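You operate a simulated robot arm through the tools that you are given. There is no shell and no other tool.

You are at the controls of a simulated two-armed robot. One attempt, no reset.

JOB
The cover plate shows SKEW. Reseat it crosswise till it shows EVEN.
Fine: leave No 1 tight; back off No 2, No 3 and No 4 a quarter turn, then tighten No 3 first, No 2 and No 4 after.
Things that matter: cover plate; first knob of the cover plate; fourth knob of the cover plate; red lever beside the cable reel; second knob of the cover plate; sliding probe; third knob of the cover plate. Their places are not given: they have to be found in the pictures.

Only the result counts: the job must be done as asked and must still hold three seconds after the hand-in. Knocking over, shifting, dropping, spilling or breaking anything else fails it. Lids that push on must go on centred and level and be pressed home; caps that screw on are set level and turned clockwise until they are tight.

ROBOT AND FRAMES
Two 7-joint arms with fingered hands on one trunk that stands fixed in place. Base frame: the origin is at the foot of the trunk, x ahead of it, y to its left, z up; the work surface is at about z = 85. Readings come in cm, rad, newtons and seconds.
The left shoulder is at [7, 14, 113.3], the right one opposite. With the tool pointing down near the work surface each hand reaches from about 46 to 84 cm from the base axis, measured 20 degrees to its own side. Payload 3.9 kg a hand.
The TCP of each hand is the grasp point between the finger pads, 2.9 cm short of the fingertips. In the tool frame z runs along the fingers and y along their closing line. The gripper opens to 10 cm. The gripper's body begins 3.4 cm behind the TCP. The gripper is a hand of 5 fingers: y runs from the thumb to the fingers, the wrist lies at [-1.5, -10.5, -17.7] in the tool frame.
Orientation is that of the tool frame in the base frame, as a unit quaternion [w, x, y, z]. With the fingers straight down and the wrist toward the robot, the tool's x, y and z point along [0, 1, 0], [1, 0, 0] and [0, 0, -1] of the base frame.

CONTROLS
- The arms move only by the tool arm_command. It takes "left_commands", "right_commands" or both (then of equal length, played together; a hand with none holds still); each is a list of rows, each an object (a shift or turn left out is 0) with "dp": the shift along the tool's x, y, z in cm, a list of three; "turn": the turn, a rotation vector about the tool's x, y, z in rad, a list of three. In form: [{"dp": [tx, ty, tz], "turn": [ax, ay, az]}, ...]. A call has 1 to 20 rows; each row is the pose to reach, as a shift and turn from the pose commanded when the call began, along the tool's axes at that moment. Each row takes 0.2 s and may step no farther than 5 cm and 0.15 rad from the row before; otherwise, the whole call is refused. Where a pose cannot be reached the arm comes as near as it can. A force on the tool above 40 N (or 10 N above the force at the start of the call, whichever is more), or a blocked arm, ends the call early, and 0.2 s more pass. In this call time passes only in rows, and 0.2 s behind the last. It gives the time, the measured TCP pose, the force on the tool (base axes), the opening and the grip force at its end, in the units of the frame above (readings bear some noise), with the torque about the TCP (base axes, N m) and any sound that the robot's microphone picked up, and new pictures: "show" is both (left out), scene, wrist or none (wrist: the cameras of the hands that moved).
- Cameras (640 x 400 px; columns grow to the right, rows downward): "scene" is now at [13.95, -0.5, 145.84]; the picture's right is [-0.05, -1.00, 0.00], its down [-0.53, 0.03, -0.85] and it looks along [0.85, -0.05, -0.53] (base axes); focal length 214 px, centre (320, 200). "left" rides on the left gripper at [-6.6, -8.6, -12.1] in its tool frame; the picture's right is [-0.76, -0.31, 0.58], its down [0.59, -0.70, 0.40] and it looks along [0.28, 0.64, 0.71] (tool axes); focal length 247 px, centre (320, 200). "right" rides on the right gripper at [6.6, -8.6, -12.1] in its tool frame; the picture's right is [-0.76, 0.31, -0.58], its down [-0.59, -0.70, 0.40] and it looks along [-0.28, 0.64, 0.71] (tool axes); focal length 247 px, centre (320, 200).
- lift_body(by): slides the trunk up (or, below 0, down) by that many cm; the arms and the scene camera ride with it, the base frame stays. It gives what a move gives, with no picture.
- set_fingers(index, middle, ring, little, thumb_bend, thumb_turn, hand): sets how far each is bent, from 0 (flat) to 100 (curled in); at 30 the hand is open as for a grip, at 70 the pads meet at the TCP. One left out holds its place. A second passes; each finger stops where it meets its share of the squeeze, and holds until it gets a number again. It is the only way to open and close the hand. It gives what a move gives, with no picture; readings hold the bend of each and the force on index, middle, ring, little, thumb and palm. thumb_turn goes from beside the hand (0) to across from the fingers (100), as for a grip.
- head_to(pan, tilt): turns the head with the scene camera to pan (to the left, within 1.501 rad either way) and tilt (down, from -0.506 to 1.204), counted from straight ahead of the robot. It gives what a move gives, and a new picture of the scene camera.
- point_at(camera, pixels): for up to 12 pixels [column, row] of the newest picture of that camera ("zoom" is the newest enlarged one), the place [x, y, z] in the base frame of the surface seen there, good to about 0.2 cm. The clock stands still meanwhile.
- enlarge(camera, box): a new picture of the part [left, top, right, bottom] of that camera's present view, enlarged. The clock stands still meanwhile.
- hand_in(): hands the job in; it is judged then, once.

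Unless the task says otherwise, let go and move clear before handing in.

The tools are called after "Request:" as name(argument=value, ...) on one line, values as JSON. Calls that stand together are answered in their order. arm_command: Moves the arms, as the interface text tells. Its arguments: {"type":"object","properties":{"left_commands":{"type":"array"},"right_commands":{"type":"array"},"show":{"type":"string","enum":["both","scene","wrist","none"]}},"required":[]} The other tools are called the same way: lift_body (by) slides the trunk up or down; set_fingers (index, middle, ring, little, thumb_bend, thumb_turn, hand) moves the fingers one by one; head_to (pan, tilt) turns the head that bears the scene camera; point_at (camera, pixels) gives the place of the surface under pixels of a picture; enlarge (camera, box) takes an enlarged picture of a part of a camera's view; hand_in () hands the job in.

At the start:

```text
t: 0.0
left_position: [41.01, 13.71, 137.52]
left_tcp_rot: [0.0, 0.707, 0.707, 0.0]
left_ft_force: [0.2, 0.2, 0.8]
left_ft_torque: [-0.01, 0.02, -0.02]
left_opening: 9.98
left_gripper_force: 0.2
left_shape: jaw
left_bend: [30.0, 30.0, 30.0, 30.0, 30.0, 98.0]
left_finger forces: [0.0, 0.0, 0.0, 0.0, 0.0, 0.0]
right_position: [40.62, -14.86, 137.59]
right_tcp_rot: [0.001, 0.707, 0.708, 0.0]
right_ft_force: [-0.9, 0.7, -0.7]
right_ft_torque: [0.02, -0.01, -0.02]
right_opening: 9.98
right_gripper_force: 0.1
right_shape: jaw
right_bend: [30.0, 30.0, 30.0, 30.0, 30.0, 98.0]
right_finger forces: [0.1, 0.0, 0.1, 0.2, 0.0, 0.0]
trunk travel left (down, up): [-77.5, 6.5]
head pan, tilt: [-0.054, 0.557]
```

scene: 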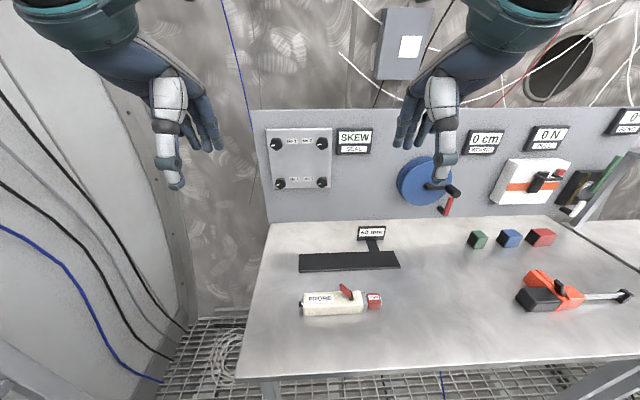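
right: 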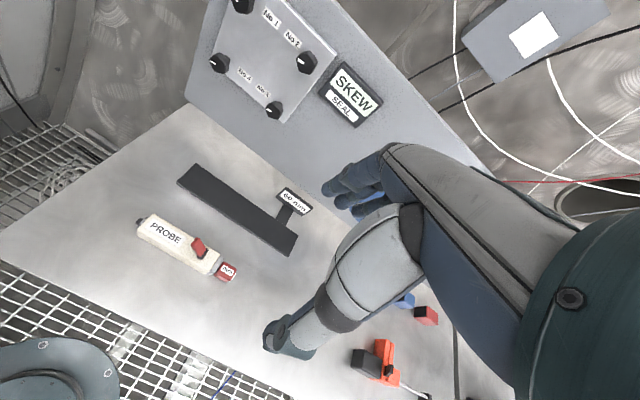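
left: 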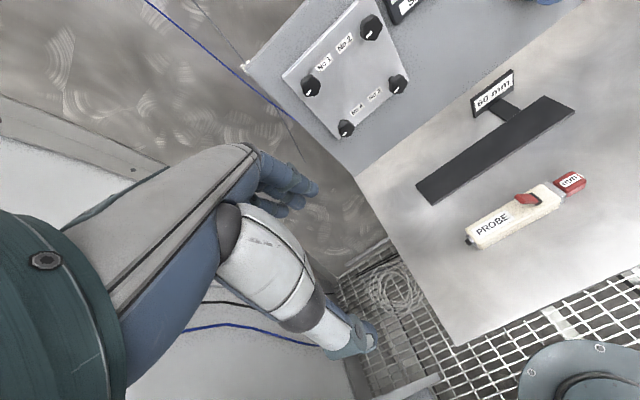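

The scene picture shows the cover plate at about (300,158) with four knobs and a SKEW display at (354,138). I'll enlarge it and measure the places of the knobs.

Request:
enlarge(camera="scene", box=[255, 115, 385, 200])

Request:
enlarge(camera="left", box=[260, 0, 440, 150])

Request:
point_at(camera="scene", pixels=[[275, 144], [322, 143], [280, 184], [322, 182], [300, 158], [268, 130], [331, 128], [332, 188], [272, 188], [300, 210], [354, 137], [420, 180]])

```text
4.71 times, centred on (320, 158) of scene
```

zoom: 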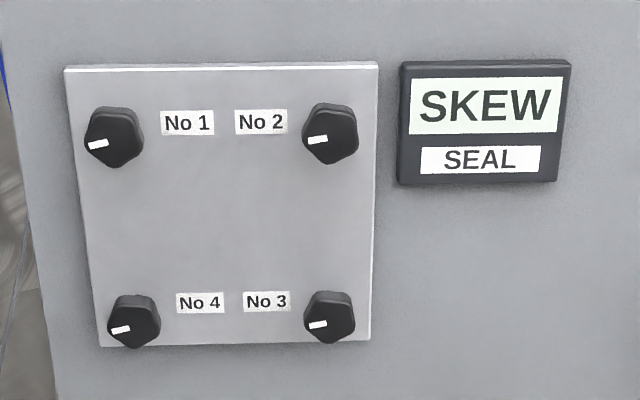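

```text
2.67 times, centred on (350, 75) of left
```

zoom: 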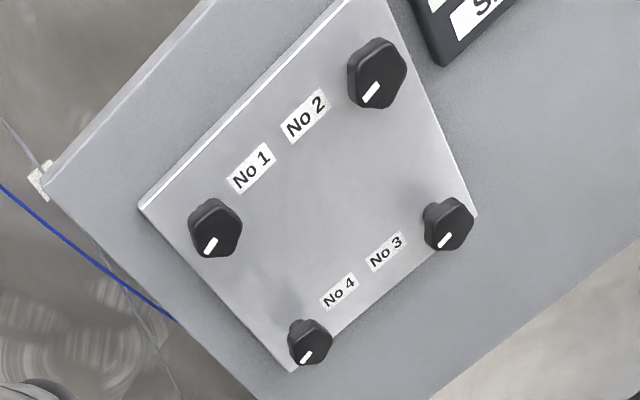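

```text
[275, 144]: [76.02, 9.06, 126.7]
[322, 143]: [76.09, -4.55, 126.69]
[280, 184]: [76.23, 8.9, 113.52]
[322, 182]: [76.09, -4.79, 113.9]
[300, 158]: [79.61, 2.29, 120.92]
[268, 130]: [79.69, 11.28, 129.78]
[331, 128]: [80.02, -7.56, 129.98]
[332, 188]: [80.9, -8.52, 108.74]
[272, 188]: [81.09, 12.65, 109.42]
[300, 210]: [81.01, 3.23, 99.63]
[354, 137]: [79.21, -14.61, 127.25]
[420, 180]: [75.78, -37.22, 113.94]
```

The knobs stick out from the plate at x≈79.6 to about x≈76. I'll measure the centres of the knob faces more finely in a fresh enlarged picture.

Request:
enlarge(camera="scene", box=[260, 120, 340, 195])

Request:
enlarge(camera="right", box=[190, 0, 390, 140])

Request:
enlarge(camera="scene", box=[260, 125, 340, 195])

```text
5.33 times, centred on (300, 158) of scene
```

zoom: 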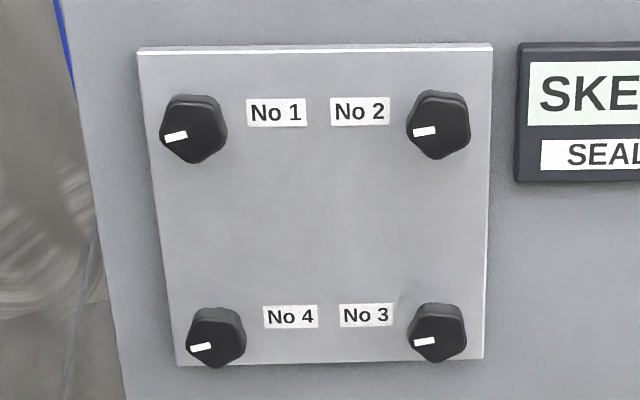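

```text
2.86 times, centred on (290, 70) of right
```

zoom: 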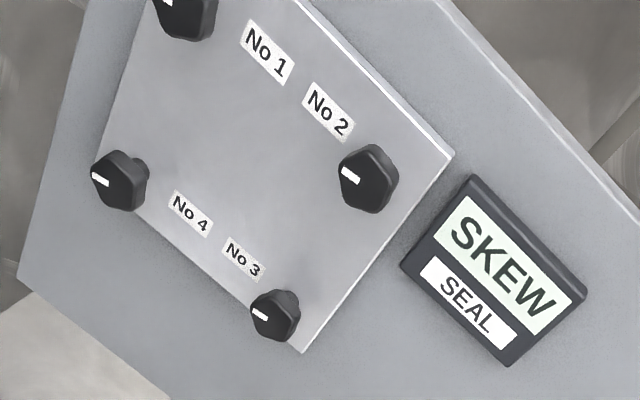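

```text
5.71 times, centred on (300, 160) of scene
```

zoom: 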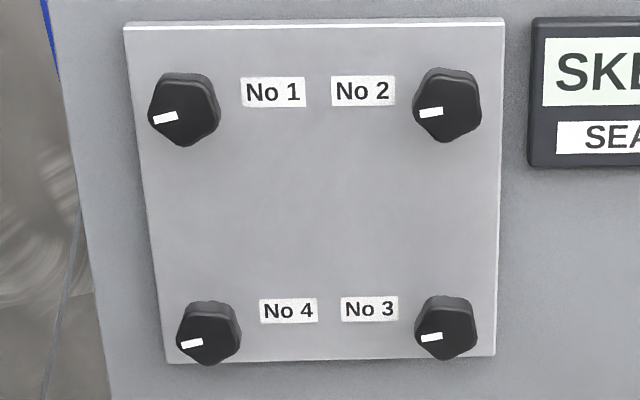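

The pentagon-shaped knob faces sit at zoom pixels No 2 (446,112), No 3 (446,334), No 4 (207,340) and No 1 (182,114). I'll measure each face, its edges and the plate around it.

Request:
point_at(camera="zoom", pixels=[[446, 112], [418, 108], [476, 108], [446, 138], [446, 334], [420, 332], [472, 332], [446, 357], [207, 340], [182, 114], [395, 210], [396, 330]])

Request:
point_at(camera="scene", pixels=[[371, 233], [345, 262], [447, 205], [404, 45], [340, 302]])

```text
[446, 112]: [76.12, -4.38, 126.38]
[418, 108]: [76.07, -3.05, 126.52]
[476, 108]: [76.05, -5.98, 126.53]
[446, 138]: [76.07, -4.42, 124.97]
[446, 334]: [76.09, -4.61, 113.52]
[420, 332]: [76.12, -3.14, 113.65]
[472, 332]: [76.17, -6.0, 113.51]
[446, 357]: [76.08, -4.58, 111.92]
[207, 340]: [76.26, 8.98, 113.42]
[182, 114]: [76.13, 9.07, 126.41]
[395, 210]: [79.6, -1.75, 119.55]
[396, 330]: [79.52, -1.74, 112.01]
```

```text
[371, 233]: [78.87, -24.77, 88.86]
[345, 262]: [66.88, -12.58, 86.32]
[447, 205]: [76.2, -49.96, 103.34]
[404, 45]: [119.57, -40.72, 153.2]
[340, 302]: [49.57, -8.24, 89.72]
```

No 2 has its centre at about (76.1, -4.5, 126.4), No 3 at (76.1, -4.5, 113.5) and No 4 at (76.1, 9.0, 113.5). I'll swing the right hand to point forward, ending in front of No 2.

Request:
arm_command(right_commands=[{"dp": [0.95, 2.67, 1.02], "turn": [-0.1428, 0, 0]}, {"dp": [1.89, 5.35, 2.04], "turn": [-0.2856, 0, 0]}, {"dp": [2.84, 8.02, 3.05], "turn": [-0.4284, 0, 0]}, {"dp": [3.78, 10.69, 4.07], "turn": [-0.5712, 0, 0]}, {"dp": [4.73, 13.36, 5.09], "turn": [-0.714, 0, 0]}, {"dp": [5.67, 16.04, 6.11], "turn": [-0.8568, 0, 0]}, {"dp": [6.62, 18.71, 7.13], "turn": [-0.9996, 0, 0]}, {"dp": [7.56, 21.38, 8.15], "turn": [-1.1424, 0, 0]}, {"dp": [8.51, 24.05, 9.16], "turn": [-1.2852, 0, 0]}, {"dp": [9.45, 26.73, 10.18], "turn": [-1.428, 0, 0]}, {"dp": [10.4, 29.4, 11.2], "turn": [-1.5708, 0, 0]}])

```text
t: 2.4
left_position: [41.22, 13.8, 137.46]
left_tcp_rot: [-0.001, 0.708, 0.707, -0.001]
left_ft_force: [-0.4, 0.1, -0.3]
left_ft_torque: [-0.03, -0.01, 0.0]
left_opening: 9.98
left_gripper_force: 0.1
left_shape: jaw
left_bend: [30.0, 30.0, 30.0, 30.0, 30.0, 98.0]
left_finger forces: [0.0, 0.1, 0.0, 0.0, 0.1, 0.0]
right_position: [70.13, -4.39, 126.11]
right_tcp_rot: [0.5, 0.498, 0.501, 0.501]
right_ft_force: [0.2, 0.1, -0.5]
right_ft_torque: [-0.02, -0.02, 0.02]
right_opening: 9.98
right_gripper_force: 0.0
right_shape: jaw
right_bend: [30.0, 30.0, 30.0, 30.0, 30.0, 98.0]
right_finger forces: [0.0, 0.0, 0.1, 0.0, 0.0, 0.0]
trunk travel left (down, up): [-77.5, 6.5]
head pan, tilt: [-0.054, 0.557]
```

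scene: 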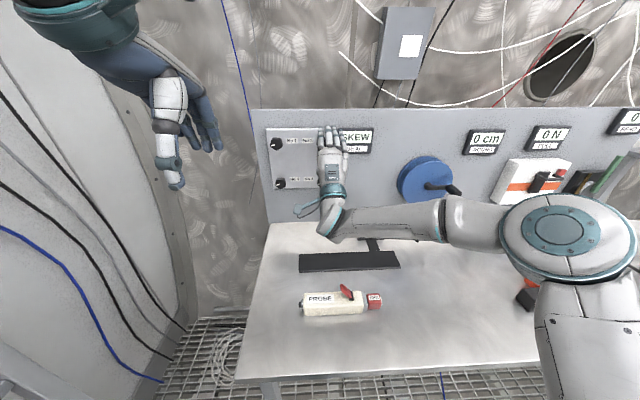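
right: 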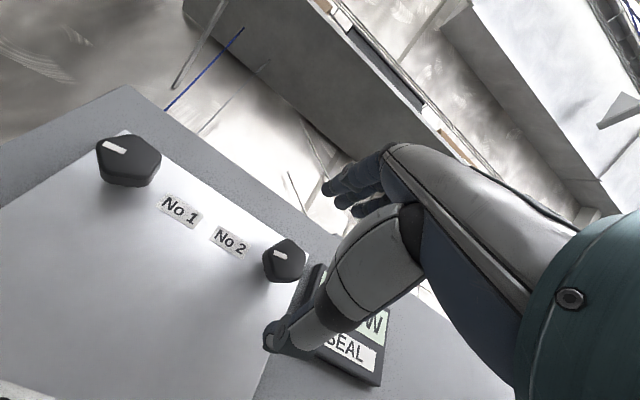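

The right hand now points forward in front of No 2, with the knob at (285,262) in the right picture between thumb and fingers. I'll turn the hand about +0.78 rad (clockwise), so that backing off can sweep counter-clockwise through the middle.

Request:
arm_command(right_commands=[{"turn": [0, 0, 0.13]}, {"turn": [0, 0, 0.26]}, {"turn": [0, 0, 0.39]}, {"turn": [0, 0, 0.52]}, {"turn": [0, 0, 0.65]}, {"turn": [0, 0, 0.785]}])

Request:
enlarge(camera="right", box=[160, 130, 440, 380])

Request:
enlarge(camera="scene", box=[255, 110, 385, 240])

```text
t: 3.8
left_position: [41.0, 13.61, 137.52]
left_tcp_rot: [0.0, 0.707, 0.707, 0.0]
left_ft_force: [0.0, -0.5, 0.9]
left_ft_torque: [-0.02, 0.03, -0.03]
left_opening: 9.98
left_gripper_force: 0.1
left_shape: jaw
left_bend: [30.0, 30.0, 30.0, 30.0, 30.0, 98.0]
left_finger forces: [0.0, 0.1, 0.0, 0.1, 0.0, 0.1]
right_position: [69.77, -4.45, 126.97]
right_tcp_rot: [0.27, 0.657, 0.271, 0.65]
right_ft_force: [-0.5, 0.0, 0.3]
right_ft_torque: [0.03, 0.03, 0.02]
right_opening: 9.96
right_gripper_force: 0.1
right_shape: jaw
right_bend: [30.0, 30.0, 30.0, 30.0, 30.0, 98.0]
right_finger forces: [0.0, 0.0, 0.0, 0.0, 0.1, 0.0]
right hand out of reach, approached as far as the arm can: row 6
trunk travel left (down, up): [-77.5, 6.5]
head pan, tilt: [-0.054, 0.557]
```

scene: 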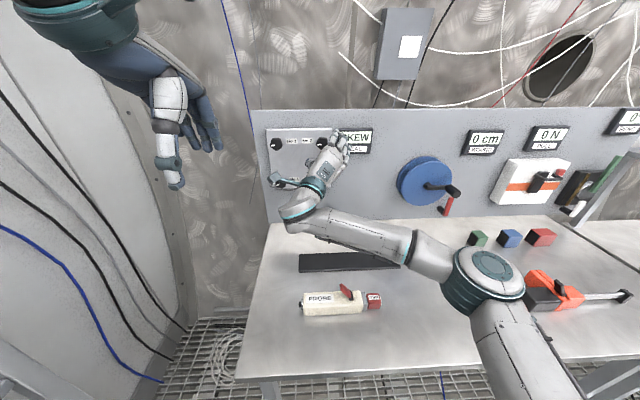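
right: 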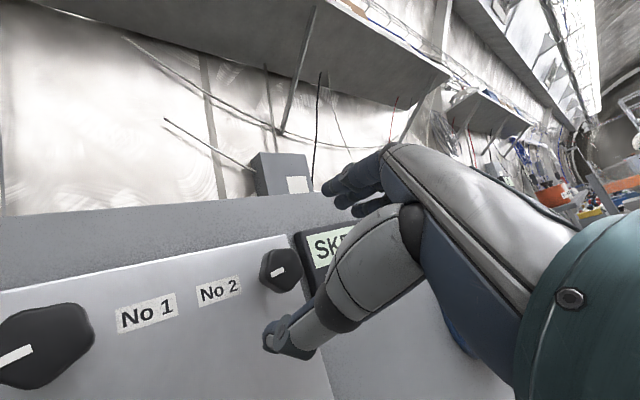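

```text
1.60 times, centred on (300, 255) of right
```

zoom: 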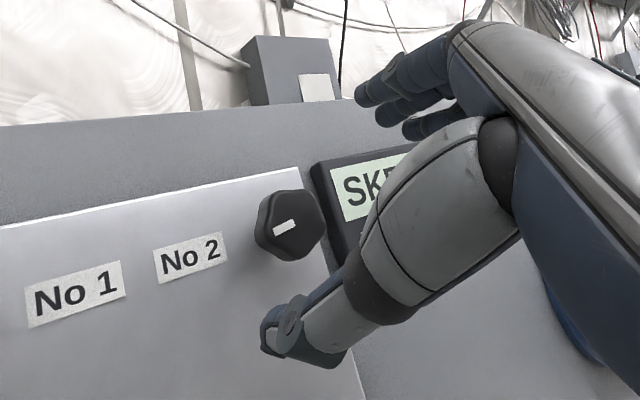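

```text
3.08 times, centred on (320, 175) of scene
```

zoom: 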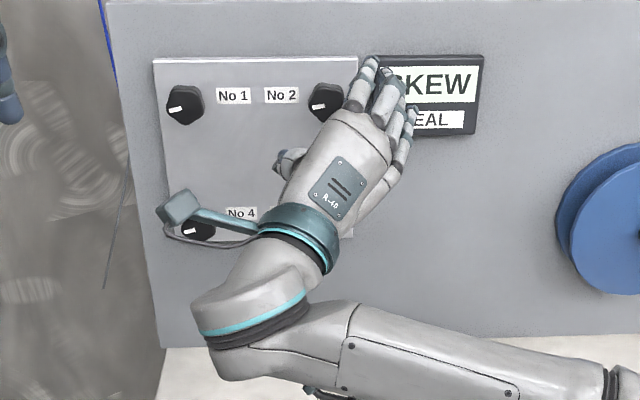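

The hand reached nearly +0.785 but sat at the edge of its reach (the TCP drifted about 0.5 cm). I'll try the other side of the swing in free air, down to about -0.87 rad.

Request:
arm_command(right_commands=[{"turn": [0, 0, -0.15]}, {"turn": [0, 0, -0.3]}, {"turn": [0, 0, -0.45]}, {"turn": [0, 0, -0.6]}, {"turn": [0, 0, -0.75]}, {"turn": [0, 0, -0.9]}, {"turn": [0, 0, -1.05]}, {"turn": [0, 0, -1.2]}, {"turn": [0, 0, -1.35]}, {"turn": [0, 0, -1.5]}, {"turn": [0, 0, -1.65]}])

```text
t: 6.2
left_position: [40.92, 13.63, 137.58]
left_tcp_rot: [0.0, 0.707, 0.707, 0.0]
left_ft_force: [-0.4, -0.4, 0.1]
left_ft_torque: [0.01, 0.01, -0.02]
left_opening: 9.95
left_gripper_force: 0.0
left_shape: jaw
left_bend: [30.0, 30.0, 30.0, 30.0, 30.0, 98.0]
left_finger forces: [0.0, 0.1, 0.1, 0.1, 0.0, 0.1]
right_position: [68.64, -2.94, 126.31]
right_tcp_rot: [0.672, 0.278, 0.64, 0.248]
right_ft_force: [-0.7, -0.8, -0.6]
right_ft_torque: [0.0, -0.03, 0.0]
right_opening: 9.99
right_gripper_force: 0.0
right_shape: jaw
right_bend: [30.0, 30.0, 30.0, 30.0, 30.0, 98.0]
right_finger forces: [0.1, 0.0, 0.1, 0.0, 0.0, 0.1]
right hand out of reach, approached as far as the arm can: row 9, 10, 11
trunk travel left (down, up): [-77.5, 6.5]
head pan, tilt: [-0.054, 0.557]
```

scene: 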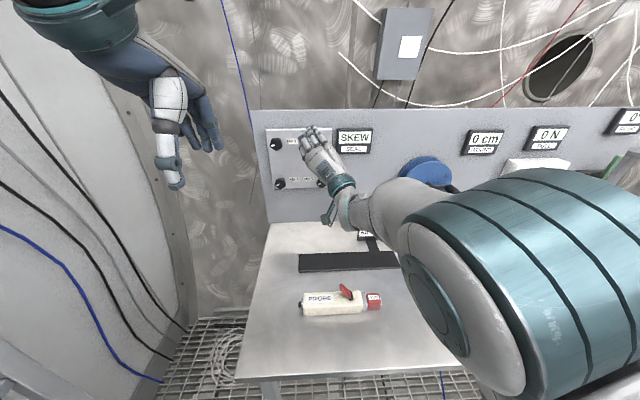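
right: 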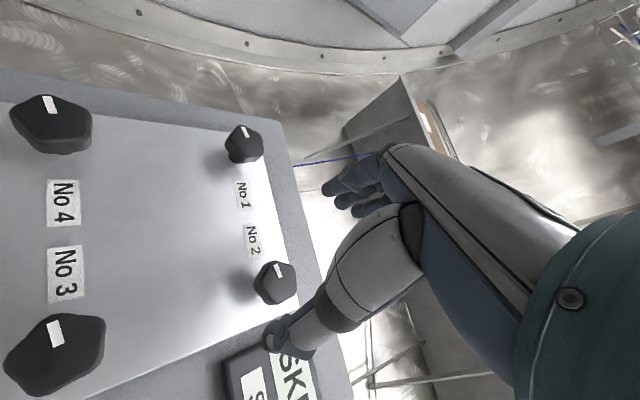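

At row 9 (about -0.57 rad) the right arm ran out of reach, so its roll range at this trunk height is about -0.5 to +0.75 rad. I'll go back to neutral roll, then lower the trunk so the arm slopes upward, which should widen the range.

Request:
arm_command(right_commands=[{"turn": [0, 0, 0.15]}, {"turn": [0, 0, 0.3]}, {"turn": [0, 0, 0.45]}, {"turn": [0, 0, 0.6]}, {"turn": [0, 0, 0.75]}, {"turn": [0, 0, 0.865]}], show="none")

Request:
lift_body(by=-13)

```text
t: 7.6
left_position: [40.98, 13.73, 137.4]
left_tcp_rot: [0.0, 0.707, 0.707, 0.0]
left_ft_force: [-0.3, -0.4, 0.0]
left_ft_torque: [-0.02, 0.0, 0.0]
left_opening: 9.99
left_gripper_force: 0.1
left_shape: jaw
left_bend: [30.0, 30.0, 30.0, 30.0, 30.0, 98.0]
left_finger forces: [0.1, 0.0, 0.1, 0.1, 0.0, 0.0]
right_position: [68.42, -0.96, 124.6]
right_tcp_rot: [0.499, 0.5, 0.5, 0.501]
right_ft_force: [0.6, -0.9, -0.3]
right_ft_torque: [0.0, -0.04, -0.03]
right_opening: 9.99
right_gripper_force: 0.1
right_shape: jaw
right_bend: [30.0, 30.0, 30.0, 30.0, 30.0, 98.0]
right_finger forces: [0.0, 0.1, 0.0, 0.0, 0.0, 0.0]
trunk travel left (down, up): [-77.5, 6.5]
head pan, tilt: [-0.054, 0.557]
```

```text
t: 9.2
left_position: [41.08, 13.7, 124.51]
left_tcp_rot: [-0.001, 0.707, 0.707, 0.0]
left_ft_force: [-0.4, -0.4, -0.7]
left_ft_torque: [-0.01, 0.0, 0.01]
left_opening: 9.99
left_gripper_force: 0.1
left_shape: jaw
left_bend: [30.0, 30.0, 30.0, 30.0, 30.0, 98.0]
left_finger forces: [0.1, 0.0, 0.1, 0.0, 0.1, 0.0]
right_position: [68.38, -0.99, 111.78]
right_tcp_rot: [0.5, 0.5, 0.5, 0.5]
right_ft_force: [0.5, -0.4, -0.5]
right_ft_torque: [-0.02, -0.02, -0.04]
right_opening: 9.98
right_gripper_force: 0.1
right_shape: jaw
right_bend: [30.0, 30.0, 30.0, 30.0, 30.0, 98.0]
right_finger forces: [0.0, 0.0, 0.1, 0.1, 0.0, 0.1]
trunk travel left (down, up): [-64.5, 19.5]
head pan, tilt: [-0.054, 0.557]
```

The orientation is back to straight forward and the trunk is 13 cm lower. I'll move the right hand up in front of No 2 and try the roll range there.

Request:
arm_command(right_commands=[{"dp": [-0.9, 3.65, 0.8]}, {"dp": [-1.75, 7.3, 1.55]}, {"dp": [-2.6, 10.95, 2.3]}, {"dp": [-3.5, 14.6, 3.1]}, {"dp": [-3.5, 14.6, 3.1], "turn": [0, 0, -0.14]}, {"dp": [-3.5, 14.6, 3.1], "turn": [0, 0, -0.28]}, {"dp": [-3.5, 14.6, 3.1], "turn": [0, 0, -0.42]}, {"dp": [-3.5, 14.6, 3.1], "turn": [0, 0, -0.56]}, {"dp": [-3.5, 14.6, 3.1], "turn": [0, 0, -0.7]}, {"dp": [-3.5, 14.6, 3.1], "turn": [0, 0, -0.84]}, {"dp": [-3.5, 14.6, 3.1], "turn": [0, 0, -0.98]}, {"dp": [-3.5, 14.6, 3.1], "turn": [0, 0, -1.12]}])

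```text
t: 12.0
left_position: [41.16, 13.75, 124.59]
left_tcp_rot: [0.0, 0.707, 0.707, 0.0]
left_ft_force: [-0.2, 0.2, -0.9]
left_ft_torque: [0.01, -0.04, -0.02]
left_opening: 9.97
left_gripper_force: 0.0
left_shape: jaw
left_bend: [30.0, 30.0, 30.0, 30.0, 30.0, 98.0]
left_finger forces: [0.0, 0.0, 0.0, 0.1, 0.0, 0.0]
right_position: [70.16, -4.34, 124.91]
right_tcp_rot: [0.677, 0.332, 0.6, 0.268]
right_ft_force: [0.0, 0.4, 0.0]
right_ft_torque: [-0.01, 0.02, 0.02]
right_opening: 9.99
right_gripper_force: 0.0
right_shape: jaw
right_bend: [30.0, 30.0, 30.0, 30.0, 30.0, 98.0]
right_finger forces: [0.0, 0.1, 0.0, 0.0, 0.0, 0.0]
right hand out of reach, approached as far as the arm can: row 7, 8, 9, 10, 11, 12
trunk travel left (down, up): [-64.5, 19.5]
head pan, tilt: [-0.054, 0.557]
stopped in row 12 (right hand): the arm was blocked; the commanded pose is now the measured one
```

scene: 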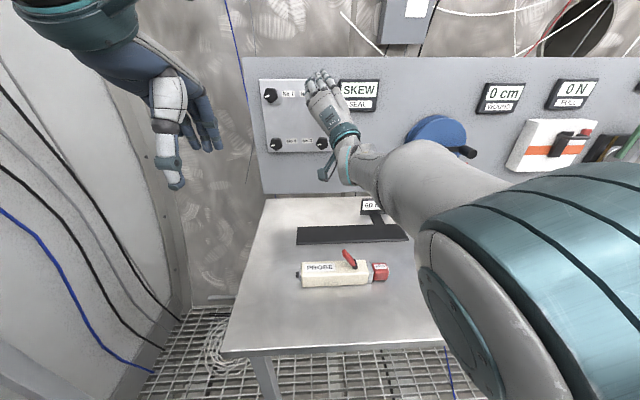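
right: 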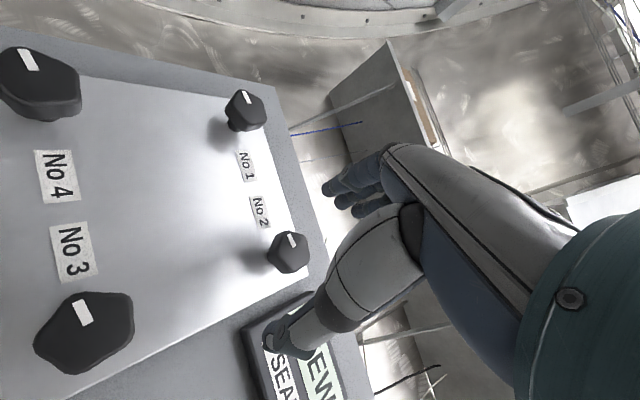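

The arm was blocked at a roll of about -0.69, so the negative side is limited. I'll level the hand again, then test the positive side from here.

Request:
arm_command(right_commands=[{"dp": [-0.2, 0.2, 0.2], "turn": [0.0026, 0.029, 0.138]}, {"dp": [-0.4, 0.4, 0.5], "turn": [0.0052, 0.058, 0.276]}, {"dp": [-0.6, 0.6, 0.7], "turn": [0.0078, 0.086, 0.415]}, {"dp": [-0.9, 0.8, 1.0], "turn": [0.0104, 0.115, 0.553]}, {"dp": [-1.08, 1.05, 1.3], "turn": [0.013, 0.144, 0.691]}], show="none")

Request:
arm_command(right_commands=[{"turn": [0, 0, 0.14]}, {"turn": [0, 0, 0.28]}, {"turn": [0, 0, 0.42]}, {"turn": [0, 0, 0.56]}, {"turn": [0, 0, 0.7]}, {"turn": [0, 0, 0.84]}, {"turn": [0, 0, 0.98]}, {"turn": [0, 0, 1.12]}, {"turn": [0, 0, 1.26]}])

```text
t: 13.2
left_position: [40.98, 13.71, 124.59]
left_tcp_rot: [0.0, 0.707, 0.707, 0.0]
left_ft_force: [-0.1, -0.4, 0.3]
left_ft_torque: [0.01, -0.01, -0.01]
left_opening: 9.99
left_gripper_force: 0.0
left_shape: jaw
left_bend: [30.0, 30.0, 30.0, 30.0, 30.0, 98.0]
left_finger forces: [0.1, 0.1, 0.0, 0.0, 0.1, 0.0]
right_position: [71.38, -4.21, 126.31]
right_tcp_rot: [0.501, 0.498, 0.502, 0.499]
right_ft_force: [-0.2, -1.0, 0.4]
right_ft_torque: [-0.03, -0.02, 0.01]
right_opening: 9.99
right_gripper_force: 0.1
right_shape: jaw
right_bend: [30.0, 30.0, 30.0, 30.0, 30.0, 98.0]
right_finger forces: [0.0, 0.1, 0.1, 0.1, 0.1, 0.0]
trunk travel left (down, up): [-64.5, 19.5]
head pan, tilt: [-0.054, 0.557]
```

```text
t: 15.2
left_position: [41.13, 13.84, 124.39]
left_tcp_rot: [0.0, 0.707, 0.707, 0.0]
left_ft_force: [0.2, 0.6, 0.5]
left_ft_torque: [0.0, -0.01, -0.01]
left_opening: 10.0
left_gripper_force: 0.0
left_shape: jaw
left_bend: [30.0, 30.0, 30.0, 30.0, 30.0, 98.0]
left_finger forces: [0.0, 0.1, 0.0, 0.0, 0.0, 0.1]
right_position: [71.47, -4.23, 126.21]
right_tcp_rot: [0.111, 0.699, 0.113, 0.697]
right_ft_force: [0.3, -0.4, -0.5]
right_ft_torque: [0.01, 0.0, 0.0]
right_opening: 9.98
right_gripper_force: 0.1
right_shape: jaw
right_bend: [30.0, 30.0, 30.0, 30.0, 30.0, 98.0]
right_finger forces: [0.0, 0.0, 0.0, 0.1, 0.1, 0.1]
trunk travel left (down, up): [-64.5, 19.5]
head pan, tilt: [-0.054, 0.557]
```

scene: 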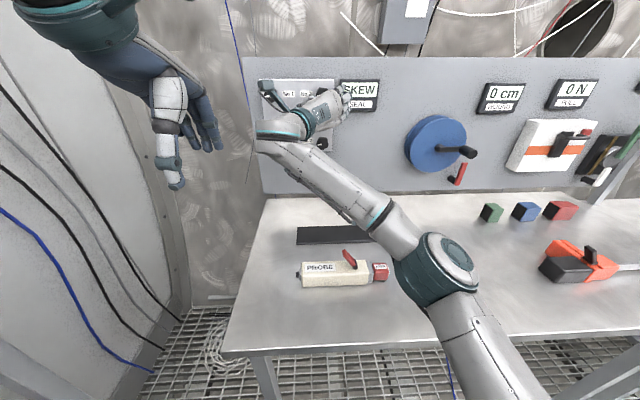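
right: 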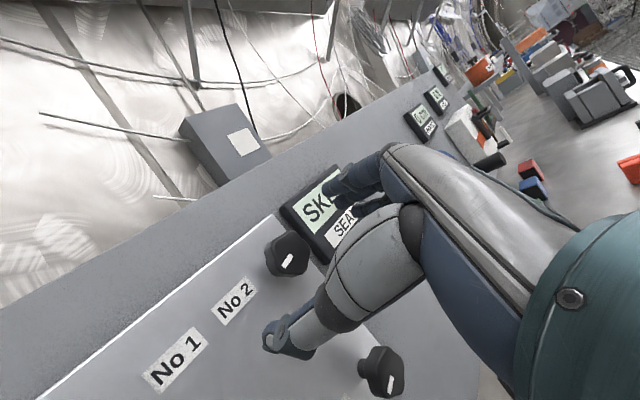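

The positive side works to +1.26 rad with no reach problem. I'll check how far the elbow clears the table, and the display edge near (345,95).

Request:
point_at(camera="scene", pixels=[[440, 270], [410, 285], [380, 205], [340, 190], [345, 105], [376, 105], [465, 255]])

Request:
enlarge(camera="scene", box=[250, 60, 400, 160])

Request:
set_fingers(hand="right", index=45, middle=45, ring=45, little=45, thumb_bend=45)

```text
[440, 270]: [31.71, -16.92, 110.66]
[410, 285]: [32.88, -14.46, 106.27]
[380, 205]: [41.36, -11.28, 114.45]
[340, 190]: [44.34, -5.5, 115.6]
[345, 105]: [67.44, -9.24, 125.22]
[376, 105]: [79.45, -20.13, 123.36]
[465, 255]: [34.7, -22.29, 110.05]
```

```text
4.00 times, centred on (325, 110) of scene
```

zoom: 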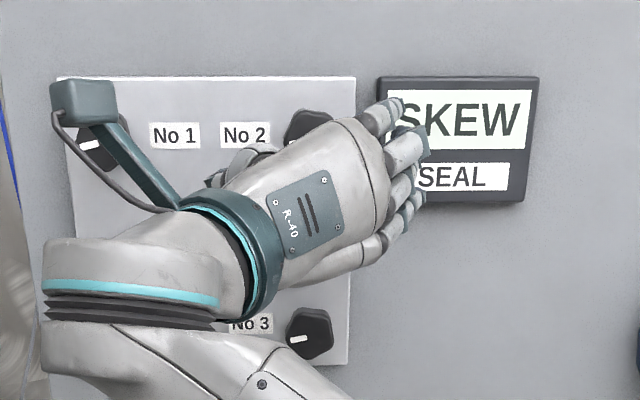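

```text
t: 16.2
left_position: [41.03, 13.78, 124.44]
left_tcp_rot: [0.0, 0.708, 0.706, 0.0]
left_ft_force: [0.0, -0.2, 1.6]
left_ft_torque: [0.02, 0.02, 0.03]
left_opening: 9.99
left_gripper_force: 0.1
left_shape: jaw
left_bend: [30.0, 30.0, 30.0, 30.0, 30.0, 98.0]
left_finger forces: [0.0, 0.0, 0.0, 0.1, 0.0, 0.0]
right_position: [71.24, -4.3, 126.18]
right_tcp_rot: [0.109, 0.698, 0.114, 0.698]
right_ft_force: [0.3, -0.5, -0.6]
right_ft_torque: [-0.02, -0.01, 0.01]
right_opening: 6.27
right_gripper_force: 0.0
right_shape: fingers
right_bend: [45.0, 45.0, 45.0, 45.0, 45.0, 98.0]
right_finger forces: [0.0, 0.0, 0.0, 0.0, 0.0, 0.1]
trunk travel left (down, up): [-64.5, 19.5]
head pan, tilt: [-0.054, 0.557]
```

The elbow is at about z = 106, well above the table, and the fingers are now narrowed to a 6.3 cm opening. I'll centre the hand on the axis of No 2 and check in the wrist camera before going in.

Request:
arm_command(right_commands=[{"dp": [0.1, 0.28, 0], "turn": [0, 0, 0.08]}], show="wrist")

Request:
enlarge(camera="right", box=[200, 170, 440, 400])

Request:
point_at(camera="right", pixels=[[287, 256], [350, 190], [280, 345]])

```text
t: 16.6
left_position: [41.07, 13.69, 124.44]
left_tcp_rot: [-0.001, 0.707, 0.707, -0.001]
left_ft_force: [-0.1, -0.2, -0.2]
left_ft_torque: [0.0, -0.01, -0.02]
left_opening: 9.98
left_gripper_force: 0.0
left_shape: jaw
left_bend: [30.0, 30.0, 30.0, 30.0, 30.0, 98.0]
left_finger forces: [0.0, 0.0, 0.1, 0.1, 0.0, 0.0]
right_position: [71.31, -4.61, 126.56]
right_tcp_rot: [0.081, 0.704, 0.088, 0.7]
right_ft_force: [0.1, 0.1, 0.6]
right_ft_torque: [0.01, 0.04, -0.03]
right_opening: 6.27
right_gripper_force: 0.0
right_shape: fingers
right_bend: [45.0, 45.0, 45.0, 45.0, 45.0, 98.0]
right_finger forces: [0.0, 0.0, 0.1, 0.0, 0.0, 0.0]
trunk travel left (down, up): [-64.5, 19.5]
head pan, tilt: [-0.054, 0.557]
```

right: 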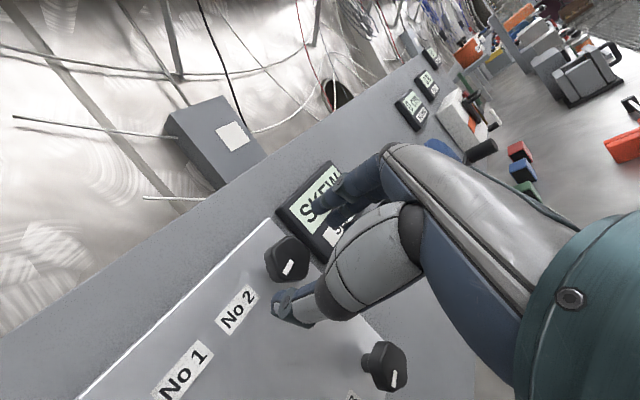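

```text
1.74 times, centred on (320, 285) of right
```

zoom: 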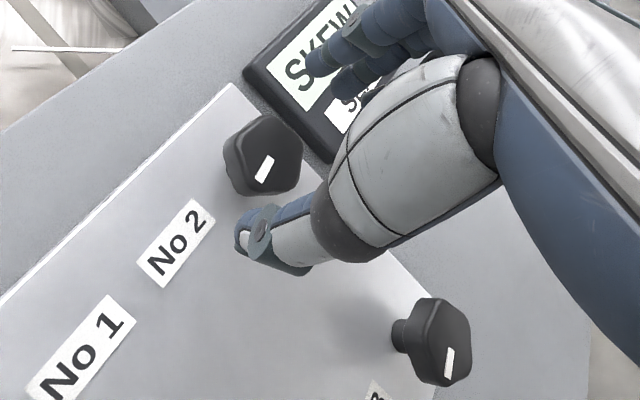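

```text
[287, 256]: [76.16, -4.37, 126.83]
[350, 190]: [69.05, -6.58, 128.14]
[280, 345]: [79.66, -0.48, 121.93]
```

Thumb tip (285,305) and fingertips (330,190) straddle the knob face at (287,256), and the TCP is on the axis of No 2. I'll advance 4.2 cm so the pads surround the knob.

Request:
arm_command(right_commands=[{"dp": [0, 0, 1.5]}, {"dp": [0, 0, 3.0]}, {"dp": [0, 0, 4.2]}])

Request:
enlarge(camera="right", box=[200, 170, 440, 400])

```text
t: 17.4
left_position: [41.0, 13.78, 124.59]
left_tcp_rot: [-0.001, 0.707, 0.708, 0.0]
left_ft_force: [-0.1, -0.2, 0.5]
left_ft_torque: [-0.04, -0.01, 0.03]
left_opening: 9.98
left_gripper_force: 0.1
left_shape: jaw
left_bend: [30.0, 30.0, 30.0, 30.0, 30.0, 98.0]
left_finger forces: [0.1, 0.1, 0.1, 0.0, 0.0, 0.0]
right_position: [75.65, -4.5, 126.47]
right_tcp_rot: [0.081, 0.705, 0.089, 0.699]
right_ft_force: [-0.5, 0.3, 0.5]
right_ft_torque: [0.0, 0.01, -0.01]
right_opening: 6.29
right_gripper_force: 0.1
right_shape: fingers
right_bend: [45.0, 45.0, 45.0, 45.0, 45.0, 98.0]
right_finger forces: [0.1, 0.1, 0.0, 0.1, 0.1, 0.0]
trunk travel left (down, up): [-64.5, 19.5]
head pan, tilt: [-0.054, 0.557]
```

scene: 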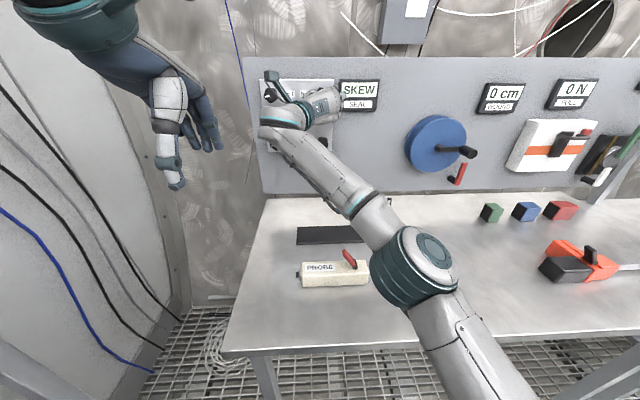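
right: 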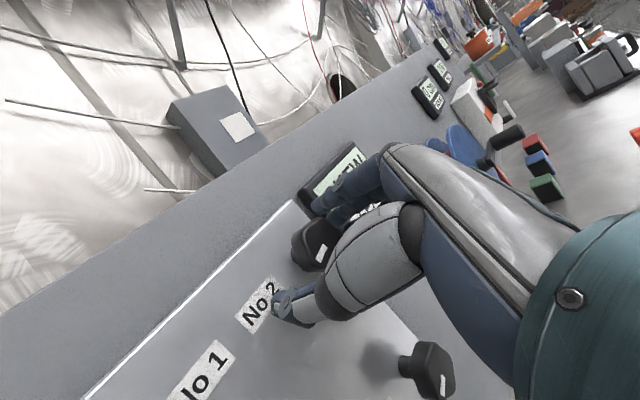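

```text
1.74 times, centred on (320, 285) of right
```

zoom: 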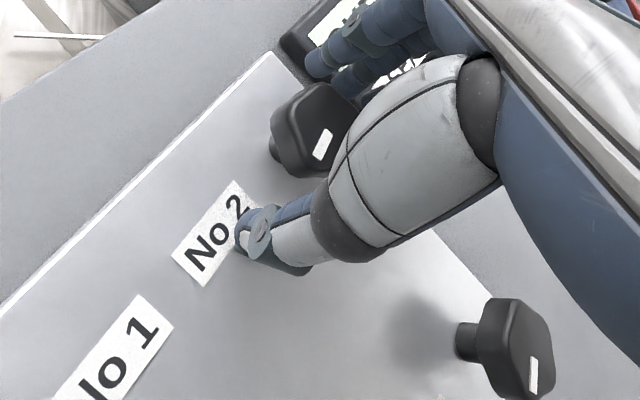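

The knob now lies between thumb and fingers and nothing is touching. I'll close on it.

Request:
set_fingers(hand="right", index=75, middle=75, ring=75, little=75, thumb_bend=75)

Request:
enlarge(camera="right", box=[200, 170, 440, 400])

```text
t: 18.4
left_position: [41.13, 13.64, 124.56]
left_tcp_rot: [-0.001, 0.707, 0.707, 0.001]
left_ft_force: [-0.4, 0.4, 0.6]
left_ft_torque: [-0.01, -0.01, 0.03]
left_opening: 9.99
left_gripper_force: 0.1
left_shape: jaw
left_bend: [30.0, 30.0, 30.0, 30.0, 30.0, 98.0]
left_finger forces: [0.0, 0.1, 0.1, 0.0, 0.0, 0.0]
right_position: [75.8, -4.83, 126.5]
right_tcp_rot: [0.082, 0.706, 0.086, 0.698]
right_ft_force: [2.5, -6.7, -0.7]
right_ft_torque: [-0.01, 0.0, -0.08]
right_opening: 2.78
right_gripper_force: 17.6
right_shape: fingers
right_bend: [58.0, 63.0, 75.0, 75.0, 63.0, 96.0]
right_finger forces: [11.1, 10.4, 0.0, 0.1, 13.8, 0.1]
trunk travel left (down, up): [-64.5, 19.5]
head pan, tilt: [-0.054, 0.557]
```

```text
1.74 times, centred on (320, 285) of right
```

zoom: 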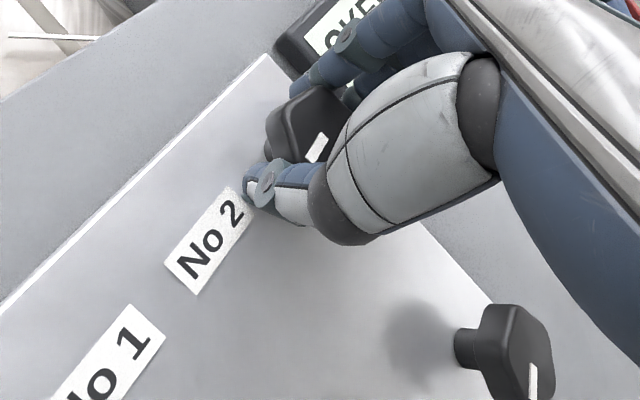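

Index, middle and thumb hold No 2 at about 17 N, with ring and little fingers missing it. I'll begin backing off, turning counter-clockwise (negative about tool z), with a small first stage.

Request:
arm_command(right_commands=[{"turn": [0, 0, -0.13]}, {"turn": [0, 0, -0.26]}, {"turn": [0, 0, -0.39]}], show="wrist")

Request:
enlarge(camera="right", box=[200, 170, 440, 400])

```text
t: 19.2
left_position: [41.14, 13.52, 124.56]
left_tcp_rot: [-0.001, 0.707, 0.707, 0.0]
left_ft_force: [-0.5, 0.6, 0.4]
left_ft_torque: [-0.03, -0.01, -0.04]
left_opening: 9.98
left_gripper_force: 0.0
left_shape: jaw
left_bend: [30.0, 30.0, 30.0, 30.0, 30.0, 98.0]
left_finger forces: [0.0, 0.0, 0.0, 0.0, 0.0, 0.1]
right_position: [75.76, -4.97, 126.3]
right_tcp_rot: [0.216, 0.673, 0.219, 0.672]
right_ft_force: [9.0, -8.3, 6.2]
right_ft_torque: [0.07, -0.09, -0.1]
right_opening: 2.83
right_gripper_force: 18.9
right_shape: fingers
right_bend: [57.0, 63.0, 75.0, 75.0, 64.0, 95.0]
right_finger forces: [12.6, 10.5, 0.0, 0.0, 13.1, 0.0]
trunk travel left (down, up): [-64.5, 19.5]
head pan, tilt: [-0.054, 0.557]
```

right: 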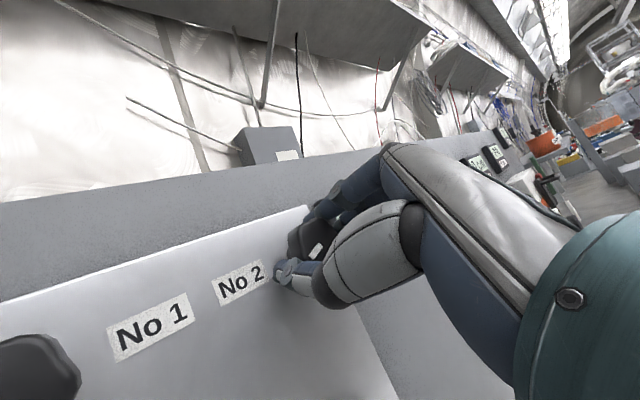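

```text
1.74 times, centred on (320, 285) of right
```

zoom: 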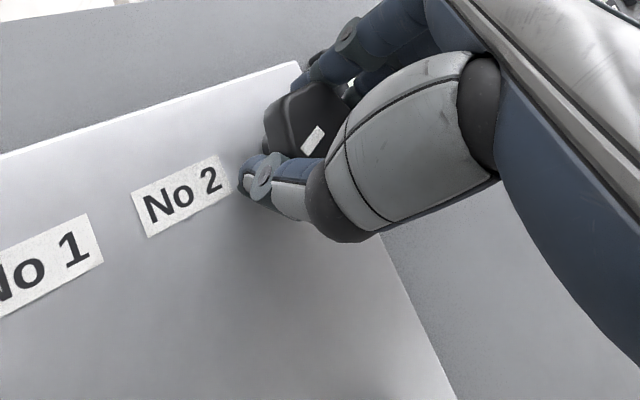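

The white mark on No 2 stays fixed in the hand's view while the label turns, so the knob is turning with the hand. I'll finish the quarter turn, easing off the 10 N side load as I go.

Request:
arm_command(right_commands=[{"dp": [0.04, 0.3, 0], "turn": [0, 0, -0.131]}, {"dp": [0.08, 0.29, 0], "turn": [0, 0, -0.262]}, {"dp": [0.115, 0.28, 0], "turn": [0, 0, -0.393]}, {"dp": [0.15, 0.26, 0], "turn": [0, 0, -0.524]}, {"dp": [0.18, 0.24, 0], "turn": [0, 0, -0.655]}, {"dp": [0.21, 0.21, 0], "turn": [0, 0, -0.786]}, {"dp": [0.24, 0.18, 0], "turn": [0, 0, -0.917]}, {"dp": [0.26, 0.15, 0], "turn": [0, 0, -1.048]}, {"dp": [0.28, 0.11, 0], "turn": [0, 0, -1.18]}])

Request:
enlarge(camera="right", box=[200, 170, 440, 400])

Request:
enlarge(camera="scene", box=[250, 60, 400, 160])

```text
t: 21.2
left_position: [41.18, 13.61, 124.4]
left_tcp_rot: [-0.002, 0.707, 0.707, 0.0]
left_ft_force: [0.0, -0.2, 0.1]
left_ft_torque: [-0.03, -0.02, 0.01]
left_opening: 9.98
left_gripper_force: 0.0
left_shape: jaw
left_bend: [30.0, 30.0, 30.0, 30.0, 30.0, 98.0]
left_finger forces: [0.0, 0.1, 0.1, 0.1, 0.0, 0.0]
right_position: [75.82, -4.6, 126.56]
right_tcp_rot: [0.554, 0.436, 0.557, 0.438]
right_ft_force: [9.1, -7.0, 6.8]
right_ft_torque: [0.02, -0.14, -0.18]
right_opening: 2.77
right_gripper_force: 19.0
right_shape: fingers
right_bend: [57.0, 63.0, 75.0, 75.0, 64.0, 96.0]
right_finger forces: [10.2, 13.3, 0.0, 0.0, 14.3, 0.0]
trunk travel left (down, up): [-64.5, 19.5]
head pan, tilt: [-0.054, 0.557]
```

scene: 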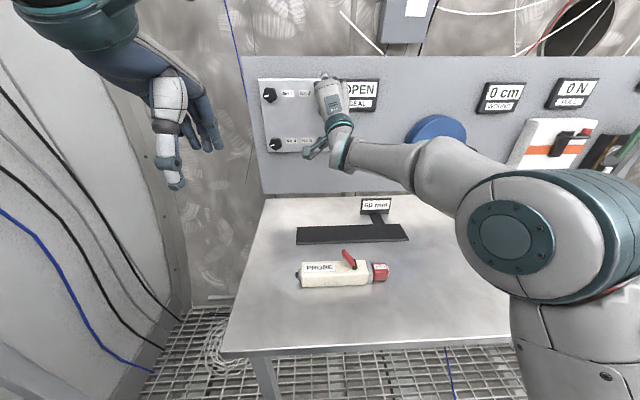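
right: 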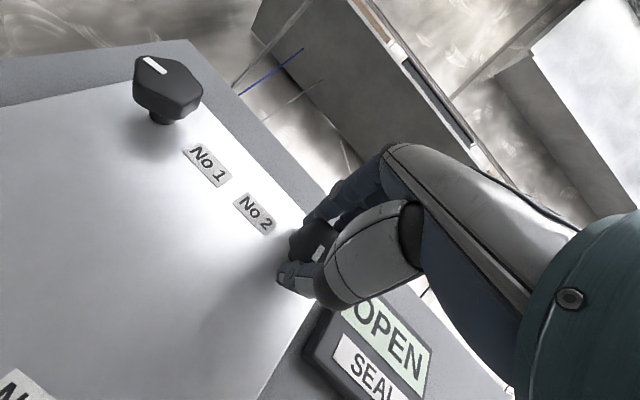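

```text
1.74 times, centred on (320, 285) of right
```

zoom: 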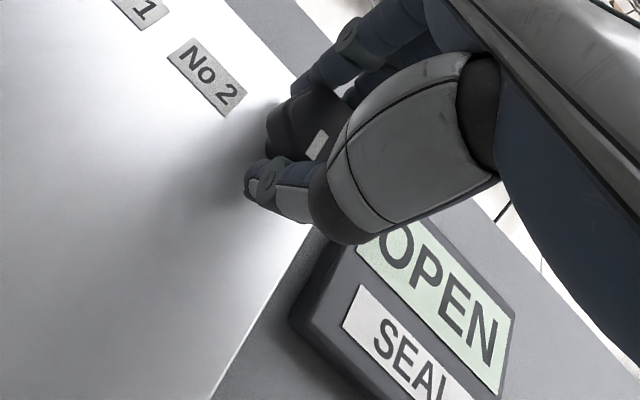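

```text
4.00 times, centred on (325, 110) of scene
```

zoom: 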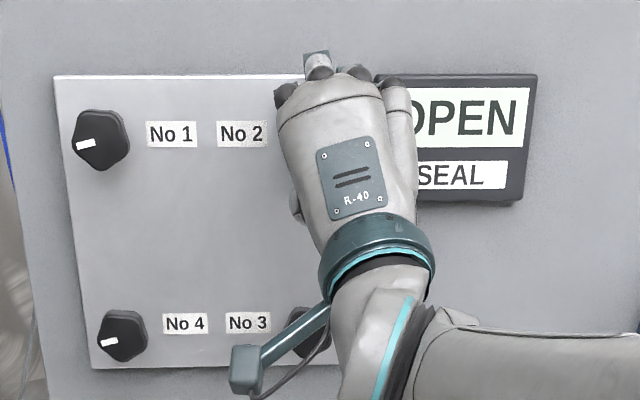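

The display now reads OPEN, and the hand has turned from +1.33 to -0.24 rad, a quarter turn with the mark following. I'll open the fingers, back away, and check the mark.

Request:
set_fingers(hand="right", index=45, middle=45, ring=45, little=45, thumb_bend=45)

Request:
arm_command(right_commands=[{"dp": [0, 0, -1.5]}, {"dp": [0, 0, -3]}, {"dp": [0, 0, -5]}, {"dp": [0, 0, -7]}])

Request:
enlarge(camera="right", box=[200, 170, 440, 400])

```text
t: 22.2
left_position: [41.01, 13.73, 124.5]
left_tcp_rot: [0.0, 0.708, 0.706, 0.0]
left_ft_force: [-0.4, 0.0, 0.2]
left_ft_torque: [0.0, 0.01, 0.02]
left_opening: 9.98
left_gripper_force: 0.0
left_shape: jaw
left_bend: [30.0, 30.0, 30.0, 30.0, 30.0, 98.0]
left_finger forces: [0.0, 0.1, 0.1, 0.0, 0.0, 0.1]
right_position: [75.62, -4.4, 126.8]
right_tcp_rot: [0.554, 0.437, 0.557, 0.439]
right_ft_force: [0.3, -0.1, -0.2]
right_ft_torque: [0.0, 0.01, -0.03]
right_opening: 6.21
right_gripper_force: 0.0
right_shape: fingers
right_bend: [45.0, 45.0, 45.0, 45.0, 45.0, 97.0]
right_finger forces: [0.1, 0.1, 0.0, 0.0, 0.0, 0.1]
trunk travel left (down, up): [-64.5, 19.5]
head pan, tilt: [-0.054, 0.557]
```

```text
t: 23.2
left_position: [40.84, 13.62, 124.53]
left_tcp_rot: [0.0, 0.707, 0.707, 0.0]
left_ft_force: [0.2, 0.1, -0.4]
left_ft_torque: [0.01, -0.01, -0.01]
left_opening: 9.96
left_gripper_force: 0.0
left_shape: jaw
left_bend: [30.0, 30.0, 30.0, 30.0, 30.0, 98.0]
left_finger forces: [0.0, 0.0, 0.1, 0.0, 0.1, 0.1]
right_position: [68.49, -4.51, 126.84]
right_tcp_rot: [0.553, 0.436, 0.557, 0.44]
right_ft_force: [0.1, -0.7, 0.0]
right_ft_torque: [0.03, -0.02, -0.03]
right_opening: 6.2
right_gripper_force: 0.0
right_shape: fingers
right_bend: [45.0, 45.0, 45.0, 45.0, 45.0, 98.0]
right_finger forces: [0.1, 0.1, 0.1, 0.0, 0.0, 0.0]
trunk travel left (down, up): [-64.5, 19.5]
head pan, tilt: [-0.054, 0.557]
```

scene: 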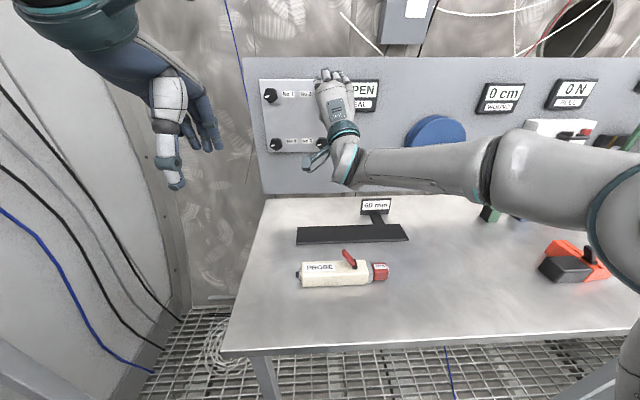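
right: 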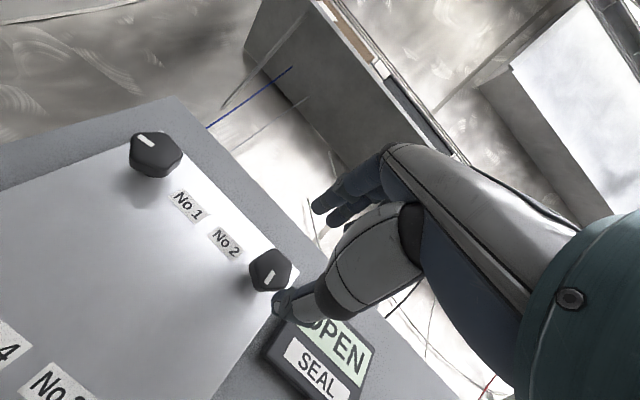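

```text
1.74 times, centred on (320, 285) of right
```

zoom: 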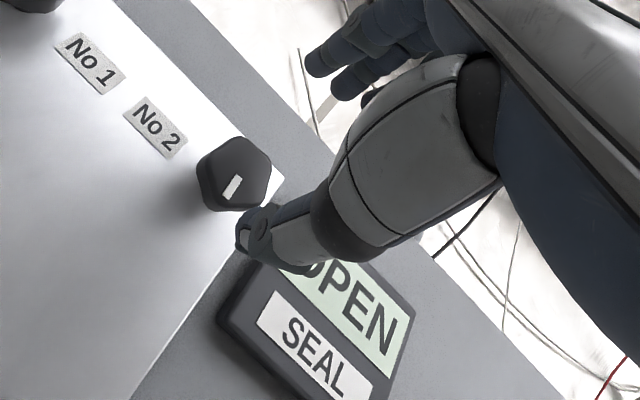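

The mark of No 2 now points down (a 90° counter-clockwise turn) while No 1's still points left. No 3 is next; before lowering the trunk again I'll measure the table's front edge for elbow clearance.

Request:
point_at(camera="scene", pixels=[[300, 345], [440, 340], [560, 330], [480, 180], [500, 330], [640, 380], [400, 190]])

```text
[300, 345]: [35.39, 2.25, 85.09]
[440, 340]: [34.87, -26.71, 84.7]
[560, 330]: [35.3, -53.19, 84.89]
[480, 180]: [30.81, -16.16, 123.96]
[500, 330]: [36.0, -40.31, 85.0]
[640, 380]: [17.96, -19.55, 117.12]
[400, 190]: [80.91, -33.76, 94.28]
```

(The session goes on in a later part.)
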